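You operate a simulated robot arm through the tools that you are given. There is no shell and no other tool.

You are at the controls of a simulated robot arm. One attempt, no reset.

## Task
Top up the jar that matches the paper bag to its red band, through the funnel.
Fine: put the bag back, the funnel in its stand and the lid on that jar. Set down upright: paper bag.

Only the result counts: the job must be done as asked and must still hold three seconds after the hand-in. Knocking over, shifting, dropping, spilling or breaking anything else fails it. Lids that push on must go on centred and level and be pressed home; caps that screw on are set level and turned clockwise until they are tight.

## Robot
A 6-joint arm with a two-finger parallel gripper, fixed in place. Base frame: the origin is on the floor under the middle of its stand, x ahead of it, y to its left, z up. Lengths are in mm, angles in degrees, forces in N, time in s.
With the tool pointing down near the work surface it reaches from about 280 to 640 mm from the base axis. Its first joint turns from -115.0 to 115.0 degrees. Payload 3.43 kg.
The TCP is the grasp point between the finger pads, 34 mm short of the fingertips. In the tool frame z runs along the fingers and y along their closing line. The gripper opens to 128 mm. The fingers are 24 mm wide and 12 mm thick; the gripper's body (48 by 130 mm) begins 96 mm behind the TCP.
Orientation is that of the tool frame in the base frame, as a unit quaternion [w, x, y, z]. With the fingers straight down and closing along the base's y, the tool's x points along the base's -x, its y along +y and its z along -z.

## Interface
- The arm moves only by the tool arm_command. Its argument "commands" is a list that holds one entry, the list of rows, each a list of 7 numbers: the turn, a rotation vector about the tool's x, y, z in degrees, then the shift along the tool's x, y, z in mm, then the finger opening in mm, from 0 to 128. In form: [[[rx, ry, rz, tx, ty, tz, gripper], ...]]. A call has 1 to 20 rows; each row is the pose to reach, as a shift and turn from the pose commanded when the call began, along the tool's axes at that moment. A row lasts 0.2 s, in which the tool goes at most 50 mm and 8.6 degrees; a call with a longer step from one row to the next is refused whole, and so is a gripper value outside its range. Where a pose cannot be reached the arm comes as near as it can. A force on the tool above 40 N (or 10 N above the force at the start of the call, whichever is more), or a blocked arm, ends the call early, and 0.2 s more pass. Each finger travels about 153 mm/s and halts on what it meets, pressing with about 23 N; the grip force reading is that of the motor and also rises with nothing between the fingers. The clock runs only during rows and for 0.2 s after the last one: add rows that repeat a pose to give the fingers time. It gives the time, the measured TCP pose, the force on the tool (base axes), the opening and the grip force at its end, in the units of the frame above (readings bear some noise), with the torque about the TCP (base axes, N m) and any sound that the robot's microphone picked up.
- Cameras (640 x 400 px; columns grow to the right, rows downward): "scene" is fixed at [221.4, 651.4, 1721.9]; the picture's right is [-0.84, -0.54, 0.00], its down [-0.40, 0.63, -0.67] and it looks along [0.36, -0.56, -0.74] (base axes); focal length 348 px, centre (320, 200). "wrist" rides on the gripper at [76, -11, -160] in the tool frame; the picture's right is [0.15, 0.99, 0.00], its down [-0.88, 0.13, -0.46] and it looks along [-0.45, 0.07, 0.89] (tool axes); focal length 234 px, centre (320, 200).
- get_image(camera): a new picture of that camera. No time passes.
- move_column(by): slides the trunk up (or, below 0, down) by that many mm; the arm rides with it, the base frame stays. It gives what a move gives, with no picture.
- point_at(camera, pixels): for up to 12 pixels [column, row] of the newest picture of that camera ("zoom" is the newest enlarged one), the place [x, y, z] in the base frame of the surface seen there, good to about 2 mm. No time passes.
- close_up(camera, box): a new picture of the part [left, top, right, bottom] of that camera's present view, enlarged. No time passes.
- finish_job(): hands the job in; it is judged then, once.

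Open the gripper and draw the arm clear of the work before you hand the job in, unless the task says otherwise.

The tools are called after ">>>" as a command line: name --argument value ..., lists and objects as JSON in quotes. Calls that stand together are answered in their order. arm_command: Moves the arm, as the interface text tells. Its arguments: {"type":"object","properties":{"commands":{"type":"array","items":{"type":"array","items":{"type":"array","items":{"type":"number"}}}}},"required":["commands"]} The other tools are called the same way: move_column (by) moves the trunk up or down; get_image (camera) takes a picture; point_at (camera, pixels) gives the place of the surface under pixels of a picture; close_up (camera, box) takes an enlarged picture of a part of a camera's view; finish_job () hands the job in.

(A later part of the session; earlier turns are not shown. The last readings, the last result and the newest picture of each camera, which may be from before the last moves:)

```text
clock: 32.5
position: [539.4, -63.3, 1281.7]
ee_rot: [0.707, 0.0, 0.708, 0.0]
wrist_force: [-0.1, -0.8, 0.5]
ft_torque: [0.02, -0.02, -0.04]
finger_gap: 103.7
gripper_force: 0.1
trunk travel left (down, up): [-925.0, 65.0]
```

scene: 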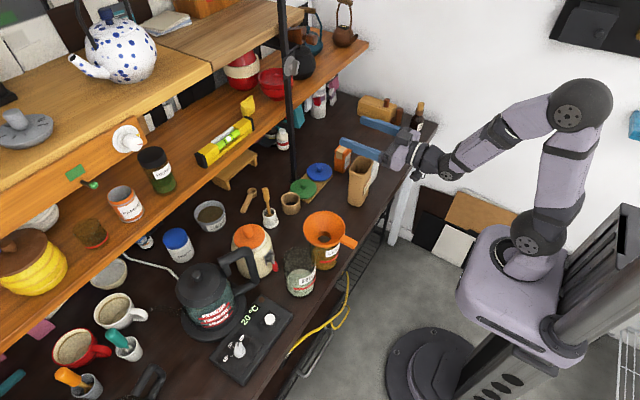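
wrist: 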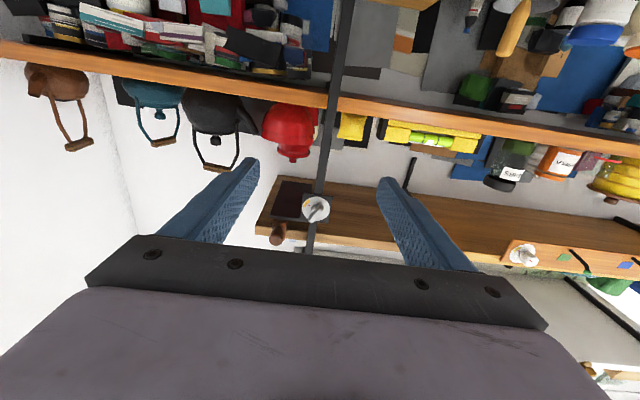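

Now I lower the hand to z≈1045 above the bag, yawing 5.2° to match it.

>>> arm_command --commands '[[[-1, 0, 0, 40, -5, 0, 104], [-2, 0, 0, 80, -10, 0, 104], [-3, 0, 0, 120, -15, -1, 104], [-4, 0, 0, 160, -20, -1, 104], [-5, 0, 0, 200, -25, -2, 104], [-5.2, 0, 0, 237, -28, -2, 104], [-5.2, 0, 0, 237, -28, -2, 104]]]'

>>> get_image --camera "scene"

>>> close_up --camera "scene" --box '[320, 120, 440, 220]'

>>> get_image --camera "wrist"

```text
clock: 34.1
position: [534.7, -91.3, 1044.3]
ee_rot: [0.707, -0.032, 0.706, 0.032]
wrist_force: [0.3, 0.6, -0.2]
ft_torque: [0.0, 0.04, 0.02]
finger_gap: 103.8
gripper_force: 0.1
trunk travel left (down, up): [-925.0, 65.0]
```

```text
taken
```

scene: 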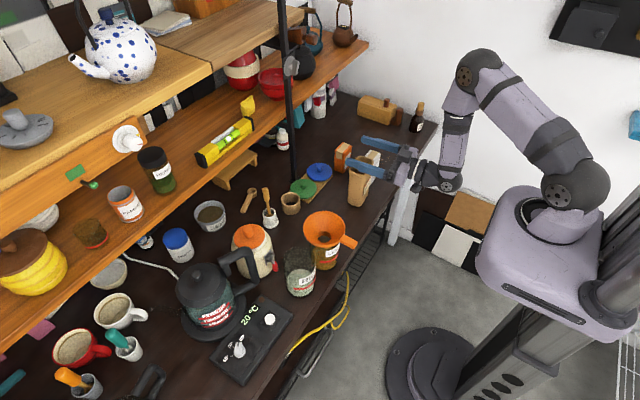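

```text
4.00 times, centred on (380, 170) of scene
```

zoom: 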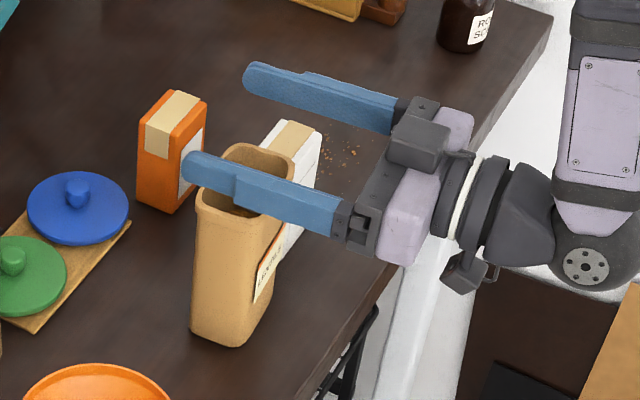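

```text
taken
```

wrist: 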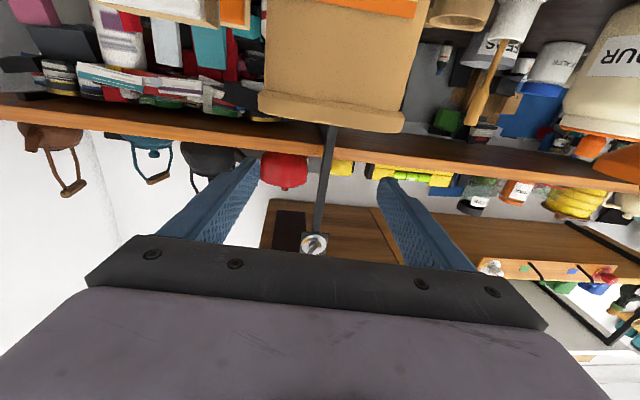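

The bag is centred between the fingers within ~1 mm. I descend to z≈915 with the fingers on either side of the bag.

>>> arm_command --commands '[[[0, 0, 0, 30, 0, 0, 104], [0, 0, 0, 60, 0, 1, 104], [0, 0, 0, 90, 0, 2, 104], [0, 0, 0, 115, 0, 2, 104], [0, 0, 0, 129, 0, 2, 104], [0, 0, 0, 129, 0, 2, 104]]]'

>>> close_up --camera "scene" --box '[320, 120, 440, 220]'

>>> get_image --camera "wrist"

```text
clock: 35.5
position: [539.3, -90.3, 914.5]
ee_rot: [0.706, -0.032, 0.707, 0.032]
wrist_force: [0.4, 0.0, -0.1]
ft_torque: [-0.02, 0.01, 0.0]
finger_gap: 103.8
gripper_force: 0.2
trunk travel left (down, up): [-925.0, 65.0]
```

```text
4.00 times, centred on (380, 170) of scene
```

zoom: 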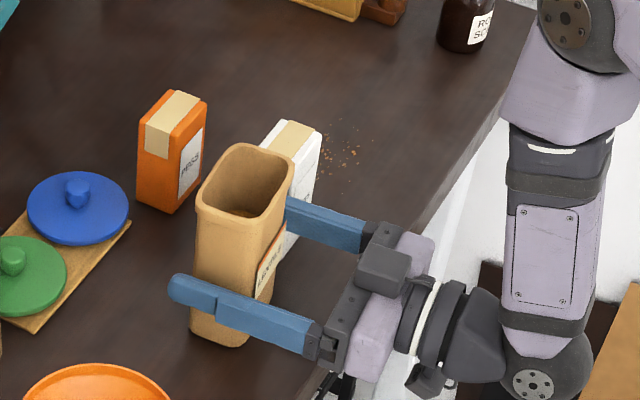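

```text
taken
```

wrist: 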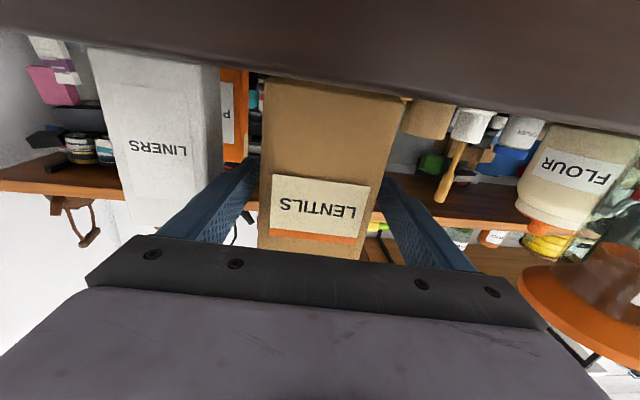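

The fingers straddle the bag at mid height. I close them onto its sides.

>>> arm_command --commands '[[[0, 0, 0, 0, 0, 0, 92], [0, 0, 0, 0, 0, 0, 84], [0, 0, 0, 0, 0, 0, 78], [0, 0, 0, 0, 0, 0, 70], [0, 0, 0, 0, 0, 0, 66], [0, 0, 0, 0, 0, 0, 66]]]'

>>> get_image --camera "wrist"

>>> close_up --camera "scene" --box '[320, 120, 440, 220]'

```text
clock: 36.9
position: [538.5, -91.2, 915.8]
ee_rot: [0.706, -0.032, 0.707, 0.032]
wrist_force: [0.6, 0.2, 0.3]
ft_torque: [-0.03, -0.01, 0.03]
finger_gap: 80.3
gripper_force: 22.5
trunk travel left (down, up): [-925.0, 65.0]
```

```text
taken
```

wrist: 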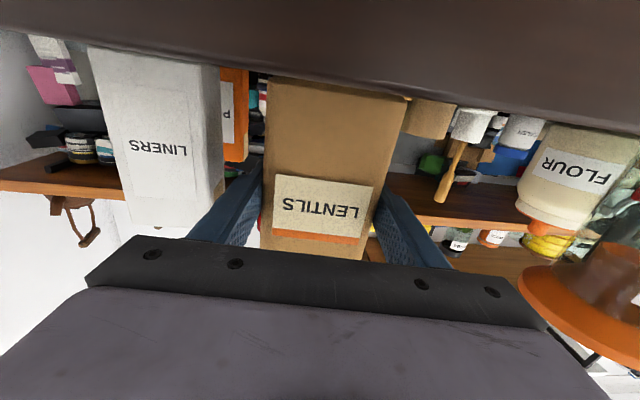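

```text
4.00 times, centred on (380, 170) of scene
```

zoom: 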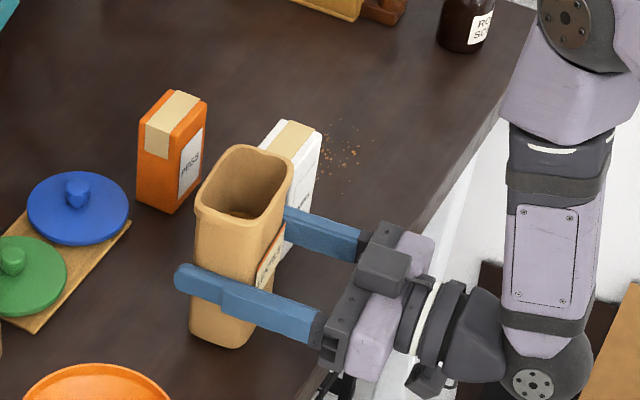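

The bag is gripped at 80.3 mm (it shifted ~1.6 mm towards +y on closing, which I'll compensate on return). I lift it 30 mm and check.

>>> arm_command --commands '[[[0, 0, 0, -5, 0, 0, 66], [0, 0, 0, -15, 0, 0, 66], [0, 0, 0, -30, 0, 0, 66], [0, 0, 0, -30, 0, 0, 66]]]'

>>> close_up --camera "scene" --box '[320, 120, 440, 220]'

```text
clock: 37.9
position: [539.3, -90.4, 944.8]
ee_rot: [0.707, -0.032, 0.706, 0.032]
wrist_force: [0.0, 0.2, -3.5]
ft_torque: [-0.01, -0.01, 0.01]
finger_gap: 80.3
gripper_force: 23.2
trunk travel left (down, up): [-925.0, 65.0]
```

```text
4.00 times, centred on (380, 170) of scene
```

zoom: 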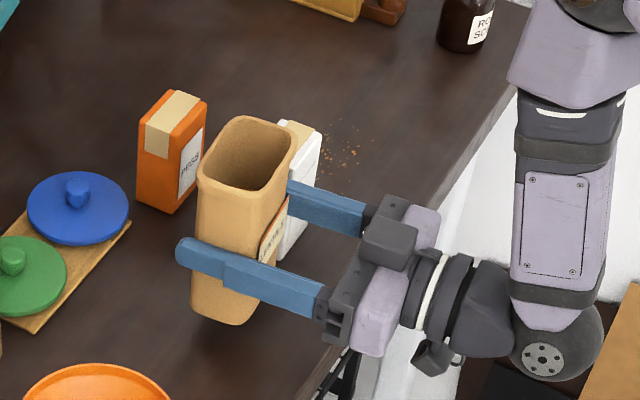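

The bag lifts with ≈3.5 N weight. I raise it to z≈1110 and start moving it towards the funnel side.

>>> arm_command --commands '[[[0, 0, 0, -35, 0, 0, 66], [0, 0, 0, -70, 0, 0, 66], [0, 0, 0, -105, 5, -2, 66], [0, 0, 0, -140, 20, -4, 66], [0, 0, 0, -165, 40, -6, 66], [0, 0, 0, -165, 60, -7.3, 66], [0, 0, 0, -165, 60, -7.3, 66]]]'

>>> get_image --camera "scene"

```text
clock: 39.5
position: [526.3, -31.7, 1112.2]
ee_rot: [0.706, -0.03, 0.707, 0.032]
wrist_force: [-0.1, 0.0, -2.8]
ft_torque: [0.01, 0.01, 0.0]
finger_gap: 80.4
gripper_force: 22.8
trunk travel left (down, up): [-925.0, 65.0]
```

```text
taken
```

scene: 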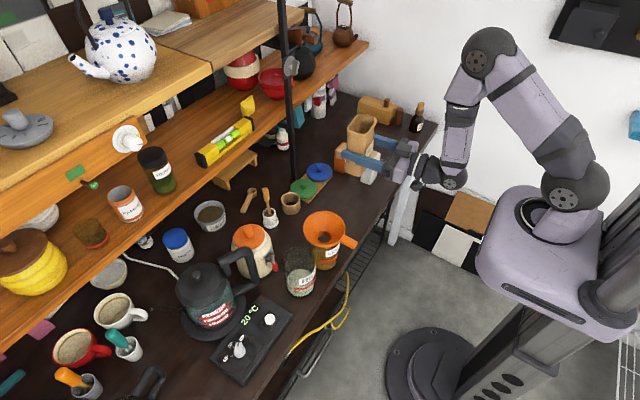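

The bag is upright at (526,-32,1112). I now tilt it to 45° while bringing its lip towards the funnel (no flow expected yet).

>>> arm_command --commands '[[[0, 0, -6.4, 8, 15, 0, 66], [0, 0, -12.9, 18, 30, 0, 66], [0, 0, -19.3, 30, 45, 0, 66], [0, 0, -25.7, 45, 60, 0, 66], [0, 0, -32.1, 60, 75, 0, 66], [0, 0, -38.6, 75, 90, 0, 66], [0, 0, -45, 85, 104, 0, 66], [0, 0, -45, 85, 104, 0, 66]]]'

>>> get_image --camera "scene"

>>> close_up --camera "scene" --box '[290, 155, 410, 285]'

>>> get_image --camera "wrist"

```text
clock: 41.3
position: [516.7, 71.9, 1025.0]
ee_rot: [0.664, -0.3, 0.641, -0.241]
wrist_force: [-0.8, 0.7, -2.4]
ft_torque: [0.0, 0.02, -0.01]
finger_gap: 80.5
gripper_force: 23.0
trunk travel left (down, up): [-925.0, 65.0]
```

```text
taken
```

scene: 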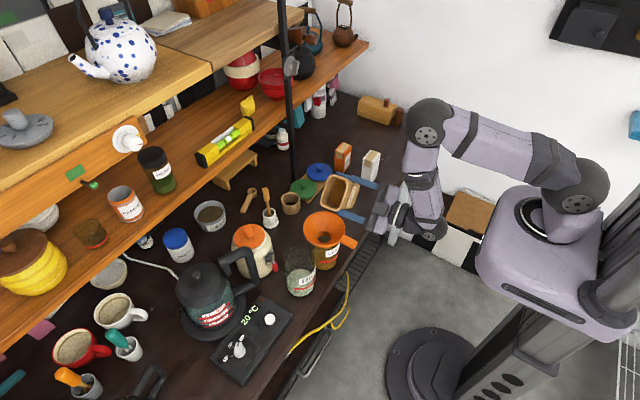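

```text
3.08 times, centred on (350, 220) of scene
```

zoom: 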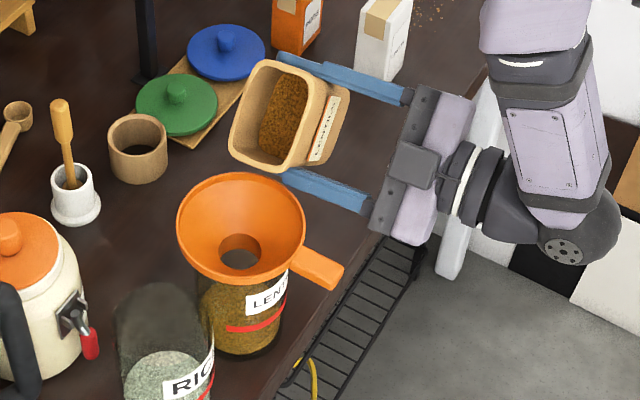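

```text
taken
```

wrist: 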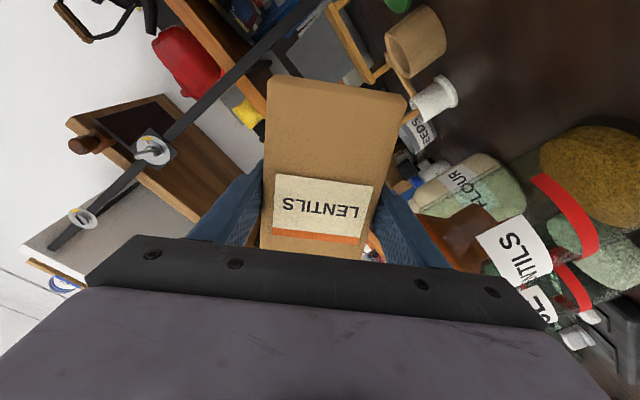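

The bag is at 45° with its mouth facing the funnel. I measure the lip position relative to the funnel.

>>> close_up --camera "scene" --box '[310, 165, 370, 235]'

>>> point_at --camera "zoom" --pixels '[[165, 165], [180, 190], [220, 205], [260, 215], [290, 205], [200, 190], [240, 205], [200, 60], [220, 25], [250, 100], [280, 120], [230, 160]]'

```text
5.71 times, centred on (340, 200) of scene
```

zoom: 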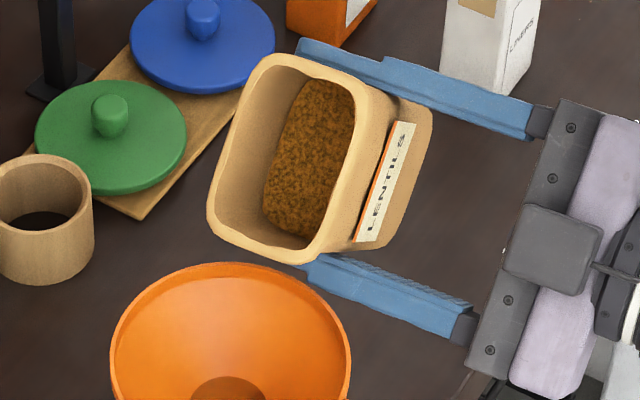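

```text
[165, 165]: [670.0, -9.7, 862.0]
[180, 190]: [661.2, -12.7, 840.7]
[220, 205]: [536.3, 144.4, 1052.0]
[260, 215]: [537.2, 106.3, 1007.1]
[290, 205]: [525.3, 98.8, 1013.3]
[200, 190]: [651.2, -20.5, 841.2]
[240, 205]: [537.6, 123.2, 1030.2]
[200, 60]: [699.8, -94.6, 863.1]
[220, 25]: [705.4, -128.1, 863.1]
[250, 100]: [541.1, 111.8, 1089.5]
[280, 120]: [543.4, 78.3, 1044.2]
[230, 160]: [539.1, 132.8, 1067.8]
```

The lip is around y≈150, z≈1047, over the funnel. I tilt to 60° keeping the lip over the funnel and watch for flow.

>>> arm_command --commands '[[[0, 0, -7.5, 0, -2, 0, 66], [0, 0, -15, 0.3, -4.5, 0, 66], [0, 0, -15, 0.3, -4.5, 0, 66]]]'

>>> close_up --camera "scene" --box '[295, 165, 375, 285]'

```text
clock: 42.1
position: [515.6, 67.6, 1029.2]
ee_rot: [0.627, -0.381, 0.596, -0.326]
wrist_force: [0.3, 0.4, -2.9]
ft_torque: [-0.02, 0.01, 0.02]
finger_gap: 80.5
gripper_force: 23.4
trunk travel left (down, up): [-925.0, 65.0]
```

```text
3.33 times, centred on (335, 225) of scene
```

zoom: 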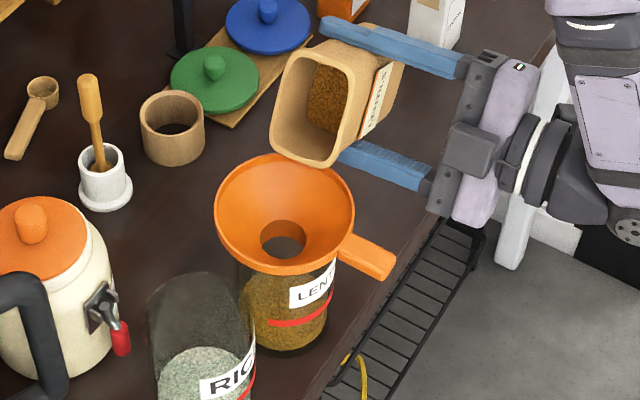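

No flow at 60°. I go on to 70° with the lip held over the funnel.

>>> arm_command --commands '[[[0, 0, -5, -3.3, -4.7, 0, 66], [0, 0, -10, -6.6, -9.5, 0, 66], [0, 0, -10, -6.6, -9.5, 0, 66]]]'

>>> close_up --camera "scene" --box '[295, 165, 375, 285]'

```text
clock: 42.9
position: [518.1, 70.2, 1041.0]
ee_rot: [0.597, -0.432, 0.56, -0.38]
wrist_force: [0.5, 0.1, -3.1]
ft_torque: [0.0, -0.01, 0.01]
finger_gap: 80.3
gripper_force: 23.0
trunk travel left (down, up): [-925.0, 65.0]
```

```text
3.33 times, centred on (335, 225) of scene
```

zoom: 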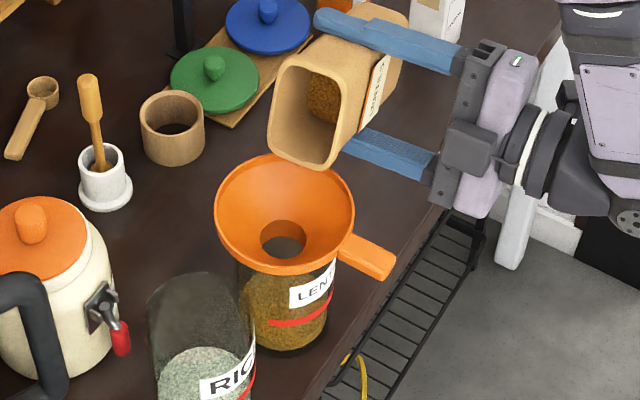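

Still no flow at 70°. I tilt on to 78°.

>>> arm_command --commands '[[[0, 0, -4, -2.6, -3.2, 0, 66], [0, 0, -8, -5.3, -6.4, 0, 66], [0, 0, -8, -5.3, -6.4, 0, 66]]]'

>>> close_up --camera "scene" --box '[295, 165, 375, 285]'

>>> point_at --camera "zoom" --pixels '[[275, 145], [300, 158], [325, 165], [335, 150], [285, 70], [345, 70], [305, 110], [320, 90], [330, 120], [280, 290], [300, 330], [290, 240]]'

```text
clock: 43.7
position: [517.4, 72.6, 1048.2]
ee_rot: [0.569, -0.47, 0.53, -0.419]
wrist_force: [0.3, 0.0, -3.1]
ft_torque: [0.01, 0.0, 0.01]
finger_gap: 80.3
gripper_force: 23.0
trunk travel left (down, up): [-925.0, 65.0]
```

```text
3.33 times, centred on (335, 225) of scene
```

zoom: 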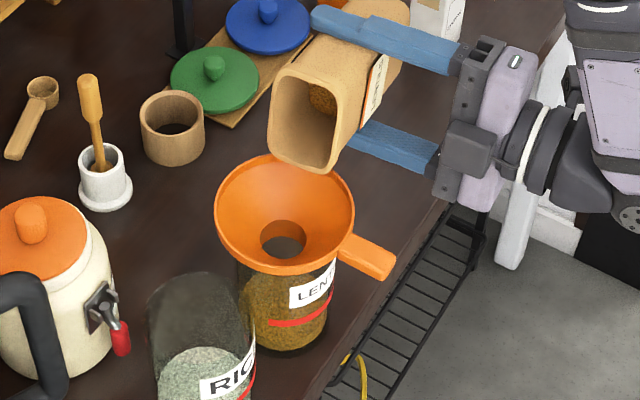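

```text
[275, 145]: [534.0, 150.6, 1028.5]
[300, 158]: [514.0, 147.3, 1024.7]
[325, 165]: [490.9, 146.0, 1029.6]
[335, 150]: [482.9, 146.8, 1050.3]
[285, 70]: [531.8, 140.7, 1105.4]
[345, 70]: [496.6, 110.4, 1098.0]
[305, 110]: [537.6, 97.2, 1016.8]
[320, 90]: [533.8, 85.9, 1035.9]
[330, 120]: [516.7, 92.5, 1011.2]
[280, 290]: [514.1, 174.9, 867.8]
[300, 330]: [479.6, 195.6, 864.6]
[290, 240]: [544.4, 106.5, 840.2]
```

No flow at 78°; the lip is at y≈149, z≈1025, over the funnel. I tilt to 85° and shift the lip 8 mm further in.

>>> arm_command --commands '[[[0, 0, -3.5, -6.7, -3.6, 0, 66], [0, 0, -7, -13.4, -7.3, 0, 66], [0, 0, -7, -13.4, -7.3, 0, 66]]]'

>>> close_up --camera "scene" --box '[295, 165, 375, 285]'

```text
clock: 44.5
position: [515.8, 84.5, 1059.3]
ee_rot: [0.542, -0.501, 0.499, -0.454]
wrist_force: [-0.4, 0.7, -3.1]
ft_torque: [-0.01, -0.02, -0.02]
finger_gap: 80.6
gripper_force: 23.2
trunk travel left (down, up): [-925.0, 65.0]
```

```text
3.33 times, centred on (335, 225) of scene
```

zoom: 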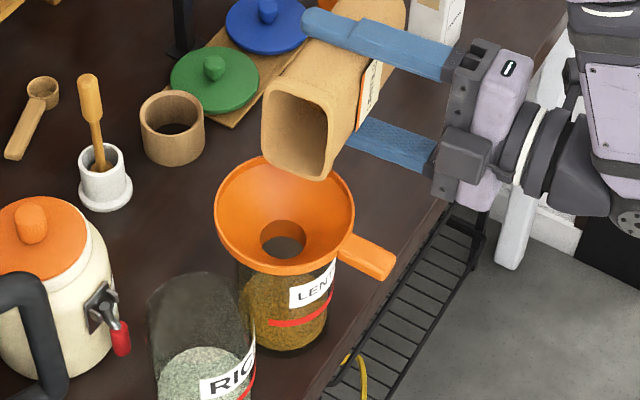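

No flow at 85°. I tilt to 92°, lowering the lip slightly.

>>> arm_command --commands '[[[0, 0, -3.5, -2.7, -2.6, 0, 66], [0, 0, -7, -5.4, -5.2, 0, 66]]]'

>>> close_up --camera "scene" --box '[295, 165, 375, 285]'

```text
clock: 45.1
position: [515.9, 88.7, 1062.3]
ee_rot: [-0.513, 0.531, -0.468, 0.485]
wrist_force: [0.8, 0.1, -2.8]
ft_torque: [-0.03, 0.01, 0.02]
finger_gap: 80.3
gripper_force: 22.8
trunk travel left (down, up): [-925.0, 65.0]
```

```text
3.33 times, centred on (335, 225) of scene
```

zoom: 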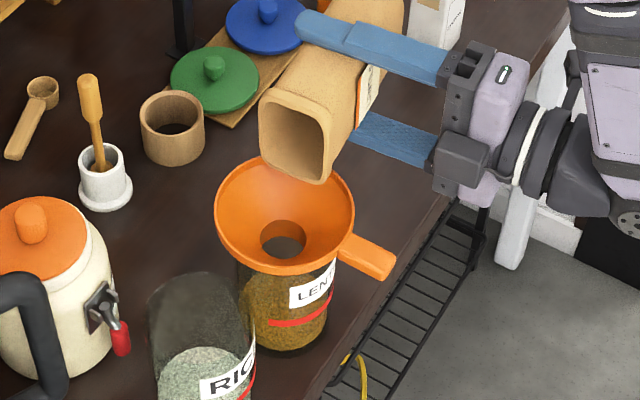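

No flow at 92°. I continue to 97°.

>>> arm_command --commands '[[[0, 0, -2.5, -2, -3.3, 0, 66], [0, 0, -5, -4, -6.5, 0, 66]]]'

>>> close_up --camera "scene" --box '[295, 165, 375, 285]'

```text
clock: 45.7
position: [514.1, 92.5, 1069.6]
ee_rot: [-0.492, 0.551, -0.444, 0.507]
wrist_force: [-0.6, -0.4, -3.4]
ft_torque: [0.01, 0.01, 0.01]
finger_gap: 80.2
gripper_force: 22.8
trunk travel left (down, up): [-925.0, 65.0]
```

```text
3.33 times, centred on (335, 225) of scene
```

zoom: 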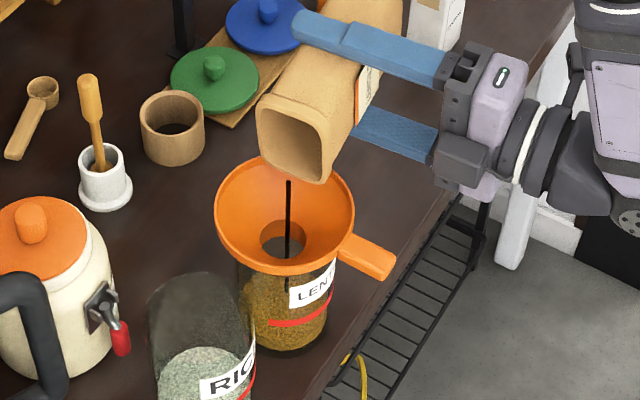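

Flow has started: a thin stream at zoom (289,180)→(288,290) goes down through the spout. I zoom at the jar to read the level.

>>> close_up --camera "scene" --box '[300, 225, 350, 275]'

>>> point_at --camera "zoom" --pixels '[[250, 180], [280, 160], [240, 220], [320, 180], [300, 200], [220, 200], [260, 260], [280, 240], [230, 160], [340, 300], [260, 300], [300, 150]]'

```text
8.00 times, centred on (325, 250) of scene
```

zoom: 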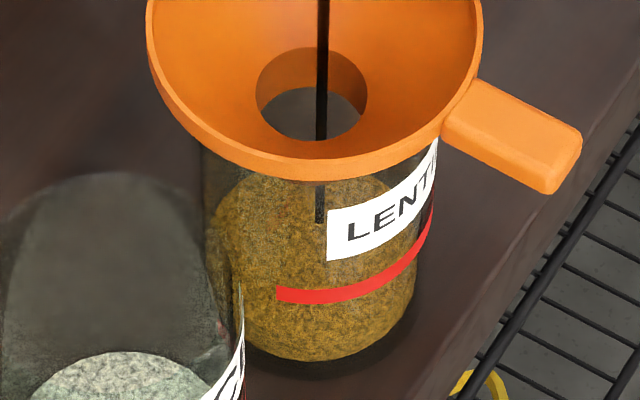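

```text
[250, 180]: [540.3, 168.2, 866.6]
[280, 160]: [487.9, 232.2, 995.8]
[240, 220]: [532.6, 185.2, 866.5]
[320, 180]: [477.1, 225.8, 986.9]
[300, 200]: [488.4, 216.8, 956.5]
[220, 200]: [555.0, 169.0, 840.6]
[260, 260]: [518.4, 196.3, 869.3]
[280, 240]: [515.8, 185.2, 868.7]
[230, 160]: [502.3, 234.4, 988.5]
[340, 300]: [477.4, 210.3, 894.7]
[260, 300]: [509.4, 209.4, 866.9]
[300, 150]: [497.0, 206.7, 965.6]
```

Level reads ≈867 now. I hold this tilt for about 1.2 s and read the level again to learn the rate.

>>> arm_command --commands '[[[0, 0, 0, 0, 0, 0, 66], [0, 0, 0, 0, 0, 0, 66], [0, 0, 0, 0, 0, 0, 66], [0, 0, 0, 0, 0, 0, 66], [0, 0, 0, 0, 0, 0, 66]]]'

>>> close_up --camera "scene" --box '[300, 225, 350, 275]'

>>> point_at --camera "zoom" --pixels '[[250, 200], [270, 200], [240, 220], [290, 200], [300, 220], [240, 240], [260, 260], [280, 240], [250, 260], [270, 230], [260, 280], [290, 260]]'

```text
clock: 46.9
position: [512.9, 93.0, 1070.7]
ee_rot: [-0.492, 0.55, -0.444, 0.508]
wrist_force: [0.0, 0.0, -3.0]
ft_torque: [0.06, 0.0, 0.02]
finger_gap: 80.1
gripper_force: 23.3
trunk travel left (down, up): [-925.0, 65.0]
```

```text
8.00 times, centred on (325, 250) of scene
```

zoom: 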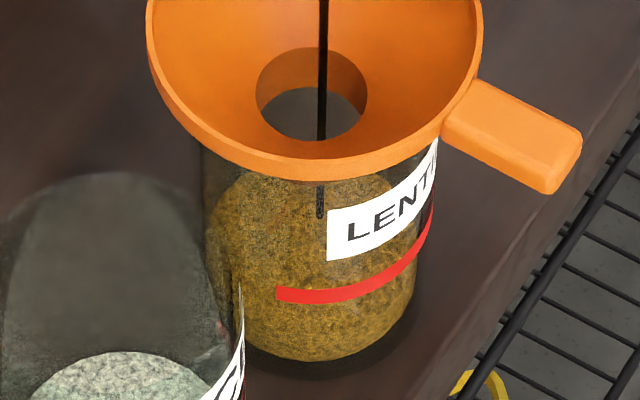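

```text
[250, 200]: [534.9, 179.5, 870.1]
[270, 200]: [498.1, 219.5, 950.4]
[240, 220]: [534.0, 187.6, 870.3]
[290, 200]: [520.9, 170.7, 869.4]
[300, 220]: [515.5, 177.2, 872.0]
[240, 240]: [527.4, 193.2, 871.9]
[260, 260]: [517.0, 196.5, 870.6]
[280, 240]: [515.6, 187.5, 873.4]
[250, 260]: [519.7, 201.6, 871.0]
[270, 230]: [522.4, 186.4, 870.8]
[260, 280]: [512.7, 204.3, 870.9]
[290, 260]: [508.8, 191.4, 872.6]
```

The level is ≈871 (≈3 mm/s) and the stream goes cleanly through the spout. I hold ~2.2 s more.

>>> arm_command --commands '[[[0, 0, 0, 0, 0, 0, 66], [0, 0, 0, 0, 0, 0, 66], [0, 0, 0, 0, 0, 0, 66], [0, 0, 0, 0, 0, 0, 66], [0, 0, 0, 0, 0, 0, 66], [0, 0, 0, 0, 0, 0, 66], [0, 0, 0, 0, 0, 0, 66], [0, 0, 0, 0, 0, 0, 66], [0, 0, 0, 0, 0, 0, 66], [0, 0, 0, 0, 0, 0, 66]]]'

>>> close_up --camera "scene" --box '[300, 225, 350, 275]'

>>> point_at --camera "zoom" --pixels '[[250, 200], [260, 210], [240, 220], [290, 200], [300, 220], [240, 240], [260, 260], [280, 240], [250, 260], [270, 230], [260, 280], [290, 260]]'

>>> close_up --camera "scene" --box '[295, 165, 375, 285]'

```text
clock: 49.1
position: [513.4, 92.8, 1069.8]
ee_rot: [-0.492, 0.551, -0.444, 0.507]
wrist_force: [-0.4, -0.1, -2.7]
ft_torque: [-0.01, -0.01, -0.01]
finger_gap: 80.4
gripper_force: 23.0
trunk travel left (down, up): [-925.0, 65.0]
```

```text
8.00 times, centred on (325, 250) of scene
```

zoom: 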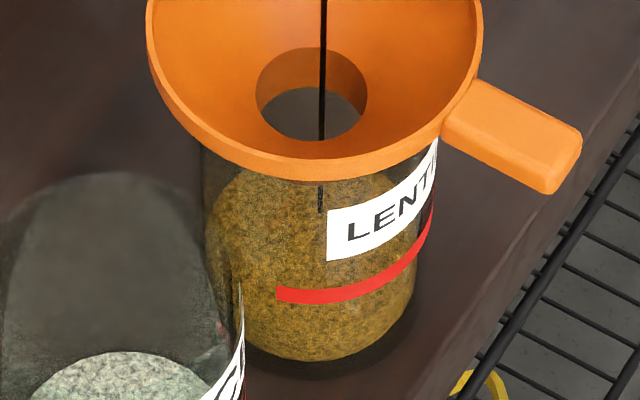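

```text
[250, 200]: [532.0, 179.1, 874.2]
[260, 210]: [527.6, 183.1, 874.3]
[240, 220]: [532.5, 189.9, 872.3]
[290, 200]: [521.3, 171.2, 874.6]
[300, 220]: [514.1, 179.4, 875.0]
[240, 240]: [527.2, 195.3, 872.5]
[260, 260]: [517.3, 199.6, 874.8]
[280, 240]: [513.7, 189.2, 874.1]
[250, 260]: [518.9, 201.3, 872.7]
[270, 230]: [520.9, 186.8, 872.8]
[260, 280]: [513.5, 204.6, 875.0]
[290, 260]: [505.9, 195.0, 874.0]
```

```text
3.33 times, centred on (335, 225) of scene
```

zoom: 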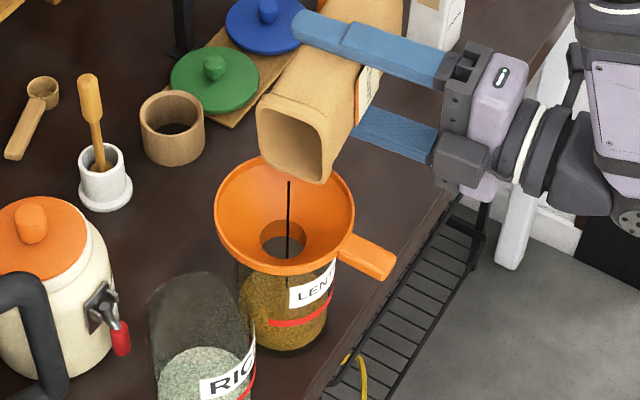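

The level is ≈874 and the stream is thinning as the bag empties to its equilibrium. I tilt to 100° and hold about 1.6 s.

>>> arm_command --commands '[[[0, 0, -1.5, -1.2, -2, 0, 66], [0, 0, -3, -2.3, -3.9, 0, 66], [0, 0, -3, -2.3, -3.9, 0, 66], [0, 0, -3, -2.3, -3.9, 0, 66], [0, 0, -3, -2.3, -3.9, 0, 66], [0, 0, -3, -2.3, -3.9, 0, 66], [0, 0, -3, -2.3, -3.9, 0, 66]]]'

>>> close_up --camera "scene" --box '[300, 225, 350, 275]'

>>> point_at --camera "zoom" --pixels '[[250, 200], [260, 210], [240, 220], [290, 200], [300, 220], [240, 240], [260, 260], [280, 240], [250, 260], [270, 230], [260, 280], [290, 260]]'

```text
clock: 50.7
position: [514.7, 94.8, 1073.3]
ee_rot: [-0.479, 0.562, -0.429, 0.521]
wrist_force: [-0.1, 0.3, -2.1]
ft_torque: [0.02, 0.01, 0.0]
finger_gap: 80.2
gripper_force: 23.2
trunk travel left (down, up): [-925.0, 65.0]
```

```text
8.00 times, centred on (325, 250) of scene
```

zoom: 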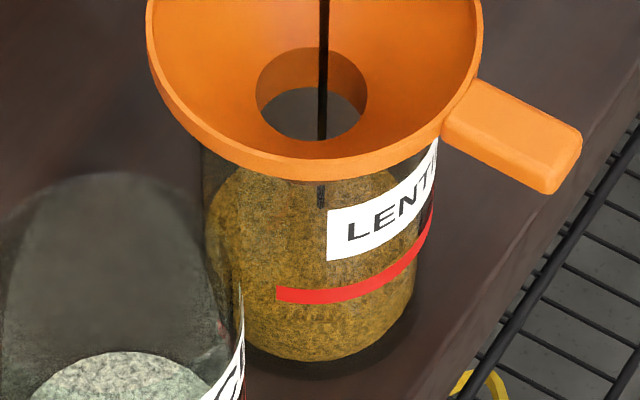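

```text
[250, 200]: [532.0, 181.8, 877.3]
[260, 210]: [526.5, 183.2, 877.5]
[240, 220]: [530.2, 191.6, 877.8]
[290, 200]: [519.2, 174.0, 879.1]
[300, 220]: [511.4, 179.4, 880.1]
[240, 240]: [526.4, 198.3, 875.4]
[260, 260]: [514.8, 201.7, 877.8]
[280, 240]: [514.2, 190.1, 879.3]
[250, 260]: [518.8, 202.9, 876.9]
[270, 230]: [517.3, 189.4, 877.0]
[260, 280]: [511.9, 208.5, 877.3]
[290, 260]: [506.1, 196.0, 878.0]
```

Level ≈878 of the 901 target. I tilt to 103° and hold ~1.8 s.

>>> arm_command --commands '[[[0, 0, -1.5, -1.1, -2, 0, 66], [0, 0, -3, -2.3, -3.9, 0, 66], [0, 0, -3, -2.3, -3.9, 0, 66], [0, 0, -3, -2.3, -3.9, 0, 66], [0, 0, -3, -2.3, -3.9, 0, 66], [0, 0, -3, -2.3, -3.9, 0, 66], [0, 0, -3, -2.3, -3.9, 0, 66], [0, 0, -3, -2.3, -3.9, 0, 66]]]'

>>> close_up --camera "scene" --box '[300, 225, 350, 275]'

>>> point_at --camera "zoom" --pixels '[[250, 200], [260, 210], [240, 220], [290, 200], [300, 220], [240, 240], [260, 260], [280, 240], [250, 260], [270, 230], [260, 280], [290, 260]]'

>>> close_up --camera "scene" --box '[295, 165, 375, 285]'

```text
clock: 52.5
position: [515.3, 99.0, 1076.3]
ee_rot: [-0.465, 0.573, -0.414, 0.533]
wrist_force: [-0.8, -0.2, -3.0]
ft_torque: [0.0, -0.04, 0.04]
finger_gap: 80.5
gripper_force: 23.2
trunk travel left (down, up): [-925.0, 65.0]
```

```text
8.00 times, centred on (325, 250) of scene
```

zoom: 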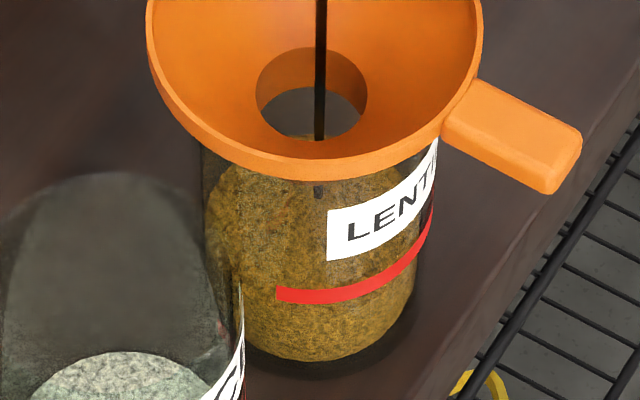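

```text
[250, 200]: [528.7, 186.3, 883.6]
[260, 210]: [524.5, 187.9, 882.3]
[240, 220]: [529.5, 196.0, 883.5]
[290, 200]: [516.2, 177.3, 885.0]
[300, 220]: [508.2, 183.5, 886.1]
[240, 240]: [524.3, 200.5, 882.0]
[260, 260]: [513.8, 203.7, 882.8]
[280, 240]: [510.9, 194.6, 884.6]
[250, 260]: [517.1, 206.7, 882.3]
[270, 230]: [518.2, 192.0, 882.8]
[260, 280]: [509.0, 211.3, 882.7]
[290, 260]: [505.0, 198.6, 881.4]
```

```text
3.33 times, centred on (335, 225) of scene
```

zoom: 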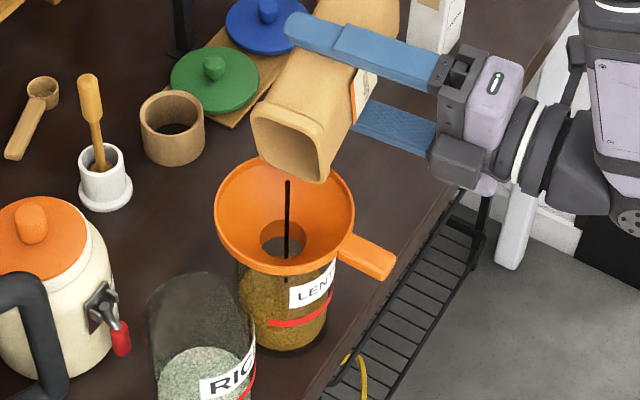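

Level ≈883. I tilt to 106° and hold ~1.8 s.

>>> arm_command --commands '[[[0, 0, -1.5, -1.1, -2, 0, 66], [0, 0, -3, -2.3, -3.9, 0, 66], [0, 0, -3, -2.3, -3.9, 0, 66], [0, 0, -3, -2.3, -3.9, 0, 66], [0, 0, -3, -2.3, -3.9, 0, 66], [0, 0, -3, -2.3, -3.9, 0, 66], [0, 0, -3, -2.3, -3.9, 0, 66]]]'

>>> close_up --camera "scene" --box '[300, 225, 350, 275]'

>>> point_at --camera "zoom" --pixels '[[250, 200], [260, 210], [240, 220], [290, 200], [300, 220], [240, 240], [260, 260], [280, 240], [250, 260], [270, 230], [260, 280], [290, 260]]'

```text
clock: 54.1
position: [513.4, 102.3, 1079.0]
ee_rot: [-0.45, 0.584, -0.4, 0.545]
wrist_force: [-0.2, 0.2, -2.5]
ft_torque: [-0.01, -0.01, 0.0]
finger_gap: 80.1
gripper_force: 22.9
trunk travel left (down, up): [-925.0, 65.0]
```

```text
8.00 times, centred on (325, 250) of scene
```

zoom: 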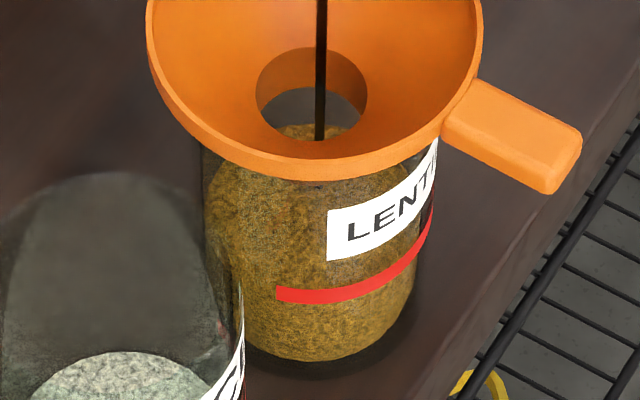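

```text
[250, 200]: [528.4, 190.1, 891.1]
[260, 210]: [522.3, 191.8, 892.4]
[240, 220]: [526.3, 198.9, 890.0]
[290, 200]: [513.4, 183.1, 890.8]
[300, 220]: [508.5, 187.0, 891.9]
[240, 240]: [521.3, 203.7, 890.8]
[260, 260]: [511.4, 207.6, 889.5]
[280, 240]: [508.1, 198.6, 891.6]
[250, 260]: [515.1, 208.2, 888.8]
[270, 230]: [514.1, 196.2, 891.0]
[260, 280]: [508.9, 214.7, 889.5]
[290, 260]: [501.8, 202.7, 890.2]
```

Level ≈890.5. I hold the same tilt 1 s and re-measure, since the flow slows by itself.

>>> arm_command --commands '[[[0, 0, 0, 0, 0, 0, 66], [0, 0, 0, 0, 0, 0, 66], [0, 0, 0, 0, 0, 0, 66], [0, 0, 0, 0, 0, 0, 66]]]'

>>> close_up --camera "scene" --box '[300, 225, 350, 275]'

>>> point_at --camera "zoom" --pixels '[[250, 200], [260, 210], [240, 220], [290, 200], [300, 220], [240, 240], [260, 250], [280, 240], [250, 230], [270, 230], [310, 200], [290, 250]]'

```text
clock: 55.1
position: [515.4, 102.6, 1080.0]
ee_rot: [-0.451, 0.583, -0.4, 0.544]
wrist_force: [0.0, 0.9, -2.1]
ft_torque: [0.01, 0.04, -0.01]
finger_gap: 80.3
gripper_force: 22.7
trunk travel left (down, up): [-925.0, 65.0]
```

```text
8.00 times, centred on (325, 250) of scene
```

zoom: 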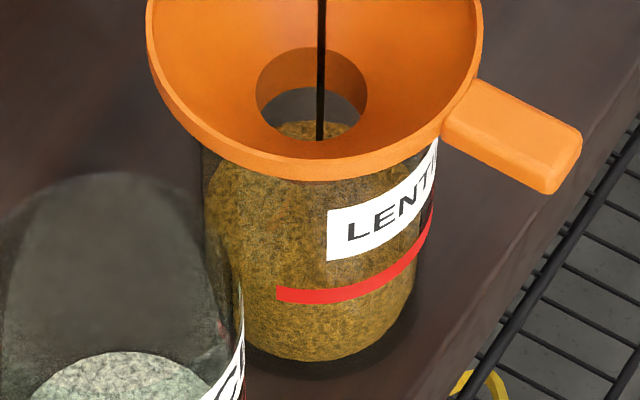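

```text
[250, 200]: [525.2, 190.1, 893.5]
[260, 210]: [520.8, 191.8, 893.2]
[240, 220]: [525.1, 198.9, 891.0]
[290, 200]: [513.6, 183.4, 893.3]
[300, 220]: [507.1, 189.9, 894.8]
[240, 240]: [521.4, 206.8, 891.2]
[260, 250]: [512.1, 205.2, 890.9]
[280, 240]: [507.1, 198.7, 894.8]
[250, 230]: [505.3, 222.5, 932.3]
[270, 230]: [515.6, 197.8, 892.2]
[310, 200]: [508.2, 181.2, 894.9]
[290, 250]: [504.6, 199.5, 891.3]
```

Level ≈893. I re-measure the band height itself in this zoom before the final top-up.

>>> point_at --camera "zoom" --pixels '[[285, 295], [300, 296], [320, 296], [340, 293], [360, 287], [380, 279], [395, 270], [410, 257], [420, 243], [310, 296], [350, 290], [370, 283]]'

>>> close_up --camera "wrist" --box '[420, 100, 640, 330]'

```text
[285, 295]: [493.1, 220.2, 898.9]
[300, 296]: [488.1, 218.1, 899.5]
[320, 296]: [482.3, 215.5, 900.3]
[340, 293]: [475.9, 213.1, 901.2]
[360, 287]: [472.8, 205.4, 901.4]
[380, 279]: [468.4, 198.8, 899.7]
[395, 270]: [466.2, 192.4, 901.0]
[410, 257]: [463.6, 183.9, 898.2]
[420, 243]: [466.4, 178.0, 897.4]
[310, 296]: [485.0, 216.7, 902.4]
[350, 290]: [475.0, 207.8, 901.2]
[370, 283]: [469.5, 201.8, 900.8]
```

```text
1.74 times, centred on (530, 215) of wrist
```

zoom: 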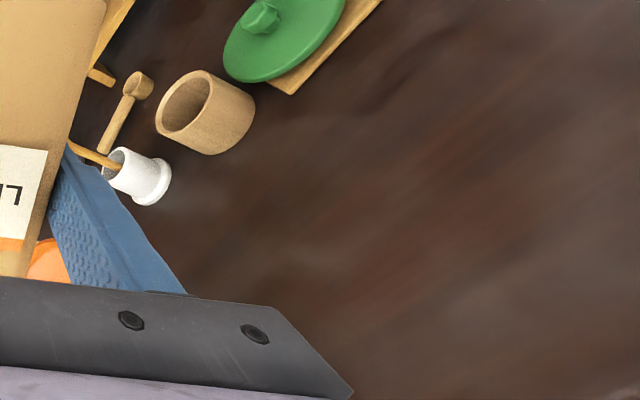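

The band centre is ≈900.5. I tilt 1.5° more (107.5°) and hold about 1 s.

>>> arm_command --commands '[[[0, 0, -1.5, -1.1, -2, 0, 66], [0, 0, -1.5, -1.1, -2, 0, 66], [0, 0, -1.5, -1.1, -2, 0, 66], [0, 0, -1.5, -1.1, -2, 0, 66]]]'

>>> close_up --camera "scene" --box '[300, 225, 350, 275]'

>>> point_at --camera "zoom" --pixels '[[250, 200], [260, 210], [240, 215], [290, 200], [300, 220], [240, 230], [260, 240], [280, 240], [250, 215], [270, 225], [310, 200], [290, 230]]'

```text
clock: 56.1
position: [513.5, 104.0, 1081.7]
ee_rot: [-0.444, 0.589, -0.391, 0.551]
wrist_force: [0.3, 0.4, -1.0]
ft_torque: [0.03, 0.01, 0.0]
finger_gap: 80.2
gripper_force: 23.0
trunk travel left (down, up): [-925.0, 65.0]
```

```text
8.00 times, centred on (325, 250) of scene
```

zoom: 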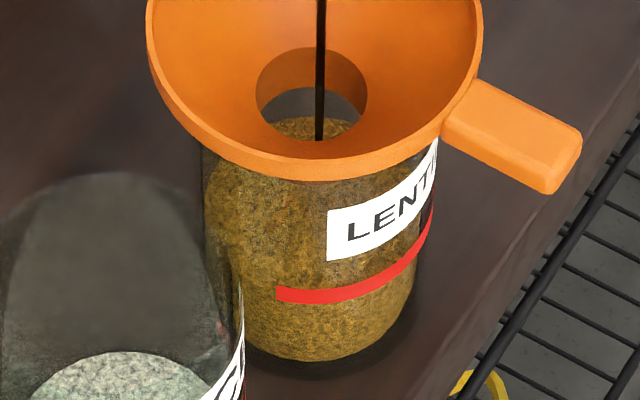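

```text
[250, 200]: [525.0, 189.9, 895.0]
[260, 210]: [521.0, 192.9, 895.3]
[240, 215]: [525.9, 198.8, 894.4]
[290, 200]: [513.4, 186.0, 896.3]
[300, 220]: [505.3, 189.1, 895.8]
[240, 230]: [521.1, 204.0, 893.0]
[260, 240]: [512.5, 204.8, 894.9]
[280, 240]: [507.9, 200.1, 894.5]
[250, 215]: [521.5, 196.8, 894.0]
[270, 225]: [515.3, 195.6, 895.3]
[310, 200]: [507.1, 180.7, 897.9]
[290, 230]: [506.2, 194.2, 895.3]
```

Level ≈895. I hold another 1 s at this tilt.

>>> arm_command --commands '[[[0, 0, 0, 0, 0, 0, 66], [0, 0, 0, 0, 0, 0, 66], [0, 0, 0, 0, 0, 0, 66], [0, 0, 0, 0, 0, 0, 66]]]'

>>> close_up --camera "scene" --box '[300, 225, 350, 275]'

>>> point_at --camera "zoom" --pixels '[[250, 200], [260, 210], [240, 215], [290, 200], [300, 220], [240, 230], [260, 235], [280, 230], [250, 215], [270, 225], [310, 200], [290, 225]]'

```text
clock: 57.1
position: [514.0, 103.8, 1080.9]
ee_rot: [-0.443, 0.589, -0.392, 0.551]
wrist_force: [0.0, -1.0, -1.2]
ft_torque: [0.0, -0.02, -0.02]
finger_gap: 80.0
gripper_force: 22.8
trunk travel left (down, up): [-925.0, 65.0]
```

```text
8.00 times, centred on (325, 250) of scene
```

zoom: 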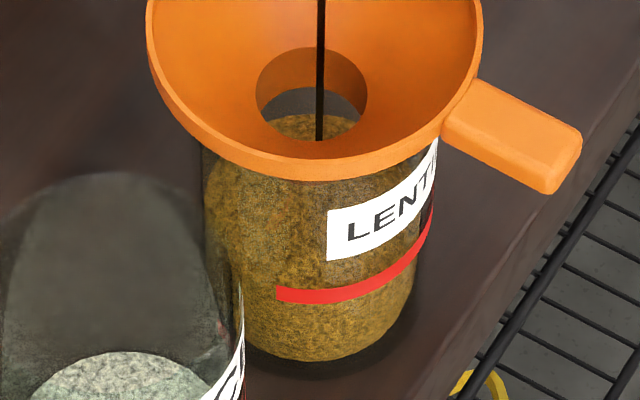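

```text
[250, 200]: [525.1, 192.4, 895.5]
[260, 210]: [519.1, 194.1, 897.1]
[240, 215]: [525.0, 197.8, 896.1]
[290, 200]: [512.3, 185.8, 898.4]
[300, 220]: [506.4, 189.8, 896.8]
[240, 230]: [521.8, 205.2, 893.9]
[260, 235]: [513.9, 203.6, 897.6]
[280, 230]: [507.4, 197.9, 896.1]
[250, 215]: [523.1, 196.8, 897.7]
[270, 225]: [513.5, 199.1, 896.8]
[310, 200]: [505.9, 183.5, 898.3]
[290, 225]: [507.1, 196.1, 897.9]
```

Level ≈897. I hold about 1.4 s more.

>>> arm_command --commands '[[[0, 0, 0, 0, 0, 0, 66], [0, 0, 0, 0, 0, 0, 66], [0, 0, 0, 0, 0, 0, 66], [0, 0, 0, 0, 0, 0, 66], [0, 0, 0, 0, 0, 0, 66], [0, 0, 0, 0, 0, 0, 66]]]'

>>> close_up --camera "scene" --box '[300, 225, 350, 275]'

>>> point_at --camera "zoom" --pixels '[[250, 200], [260, 210], [240, 205], [290, 200], [300, 215], [240, 220], [260, 225], [280, 220], [250, 210], [270, 215], [310, 200], [290, 215]]'

```text
clock: 58.5
position: [514.3, 103.4, 1082.3]
ee_rot: [-0.444, 0.588, -0.392, 0.551]
wrist_force: [1.3, 0.5, -1.8]
ft_torque: [0.01, -0.01, 0.01]
finger_gap: 80.4
gripper_force: 23.2
trunk travel left (down, up): [-925.0, 65.0]
```

```text
8.00 times, centred on (325, 250) of scene
```

zoom: 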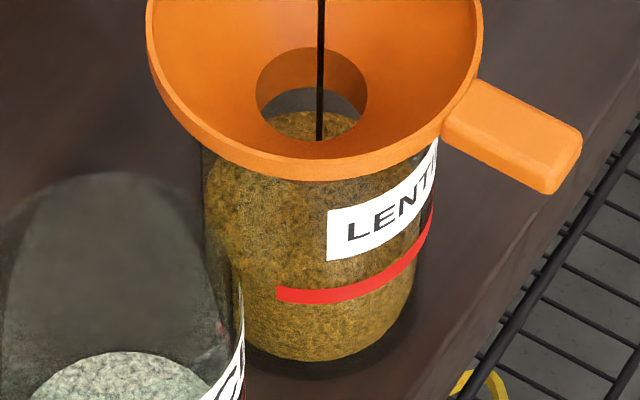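

```text
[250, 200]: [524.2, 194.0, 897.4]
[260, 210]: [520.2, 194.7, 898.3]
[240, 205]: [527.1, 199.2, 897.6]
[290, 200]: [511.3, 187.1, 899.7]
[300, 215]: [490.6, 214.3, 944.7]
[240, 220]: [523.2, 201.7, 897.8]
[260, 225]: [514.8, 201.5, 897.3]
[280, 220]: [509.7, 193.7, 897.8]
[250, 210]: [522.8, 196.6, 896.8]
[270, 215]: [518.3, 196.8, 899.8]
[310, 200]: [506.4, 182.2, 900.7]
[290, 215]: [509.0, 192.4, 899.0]
```

Level ≈898.4. I hold 1.2 s more and also read the surface seen directly through the spout.

>>> arm_command --commands '[[[0, 0, 0, 0, 0, 0, 66], [0, 0, 0, 0, 0, 0, 66], [0, 0, 0, 0, 0, 0, 66], [0, 0, 0, 0, 0, 0, 66], [0, 0, 0, 0, 0, 0, 66]]]'

>>> close_up --camera "scene" --box '[300, 225, 350, 275]'

>>> point_at --camera "zoom" --pixels '[[250, 200], [260, 205], [240, 205], [290, 200], [280, 205], [290, 125], [300, 120], [335, 120], [340, 125], [290, 130], [310, 200], [350, 122]]'

```text
clock: 59.7
position: [513.6, 103.5, 1081.7]
ee_rot: [-0.444, 0.589, -0.393, 0.55]
wrist_force: [0.2, -0.1, -1.8]
ft_torque: [0.01, -0.02, -0.02]
finger_gap: 80.3
gripper_force: 22.6
trunk travel left (down, up): [-925.0, 65.0]
```

```text
8.00 times, centred on (325, 250) of scene
```

zoom: 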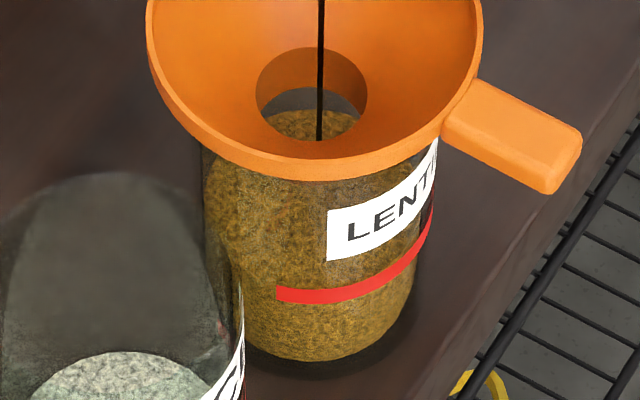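

```text
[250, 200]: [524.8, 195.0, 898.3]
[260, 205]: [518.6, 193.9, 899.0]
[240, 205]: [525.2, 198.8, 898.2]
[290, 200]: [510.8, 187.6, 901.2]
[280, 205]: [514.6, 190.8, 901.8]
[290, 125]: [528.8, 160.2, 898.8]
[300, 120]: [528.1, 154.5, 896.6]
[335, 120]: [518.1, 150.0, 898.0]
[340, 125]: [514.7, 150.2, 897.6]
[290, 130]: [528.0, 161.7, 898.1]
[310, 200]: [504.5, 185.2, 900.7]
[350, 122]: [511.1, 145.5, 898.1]
```

Level ≈899 with flow nearly stopped. I add 1° of tilt and hold 1 s to reach the band centre.

>>> arm_command --commands '[[[0, 0, -1, -0.7, -1.3, 0, 66], [0, 0, -1, -0.7, -1.3, 0, 66], [0, 0, -1, -0.7, -1.3, 0, 66], [0, 0, -1, -0.7, -1.3, 0, 66]]]'

>>> close_up --camera "scene" --box '[300, 225, 350, 275]'

>>> point_at --camera "zoom" --pixels '[[250, 200], [260, 205], [240, 205], [290, 200], [280, 205], [290, 125], [300, 120], [335, 120], [340, 125], [290, 130], [310, 200], [350, 122]]'

```text
clock: 60.7
position: [514.6, 104.9, 1083.3]
ee_rot: [-0.439, 0.593, -0.387, 0.554]
wrist_force: [0.0, -1.0, -2.0]
ft_torque: [0.01, 0.03, 0.03]
finger_gap: 80.7
gripper_force: 23.0
trunk travel left (down, up): [-925.0, 65.0]
```

```text
8.00 times, centred on (325, 250) of scene
```

zoom: 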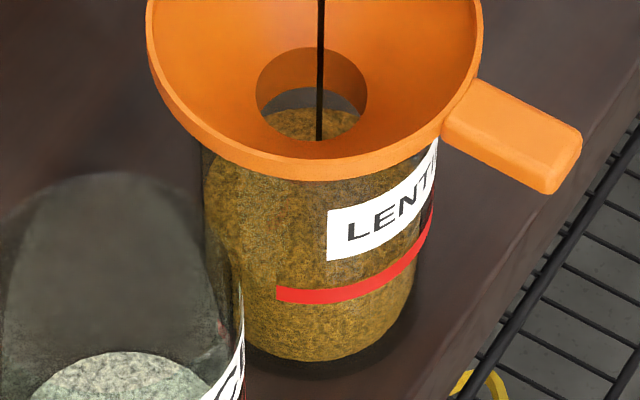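

```text
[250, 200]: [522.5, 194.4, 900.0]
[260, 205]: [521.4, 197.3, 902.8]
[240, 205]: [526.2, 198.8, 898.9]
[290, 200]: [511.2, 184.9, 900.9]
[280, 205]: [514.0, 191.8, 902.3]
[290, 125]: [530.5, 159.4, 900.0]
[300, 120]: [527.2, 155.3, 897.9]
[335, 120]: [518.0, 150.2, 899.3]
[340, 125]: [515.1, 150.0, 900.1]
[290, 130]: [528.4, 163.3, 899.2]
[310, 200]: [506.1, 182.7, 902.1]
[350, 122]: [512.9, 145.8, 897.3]
```

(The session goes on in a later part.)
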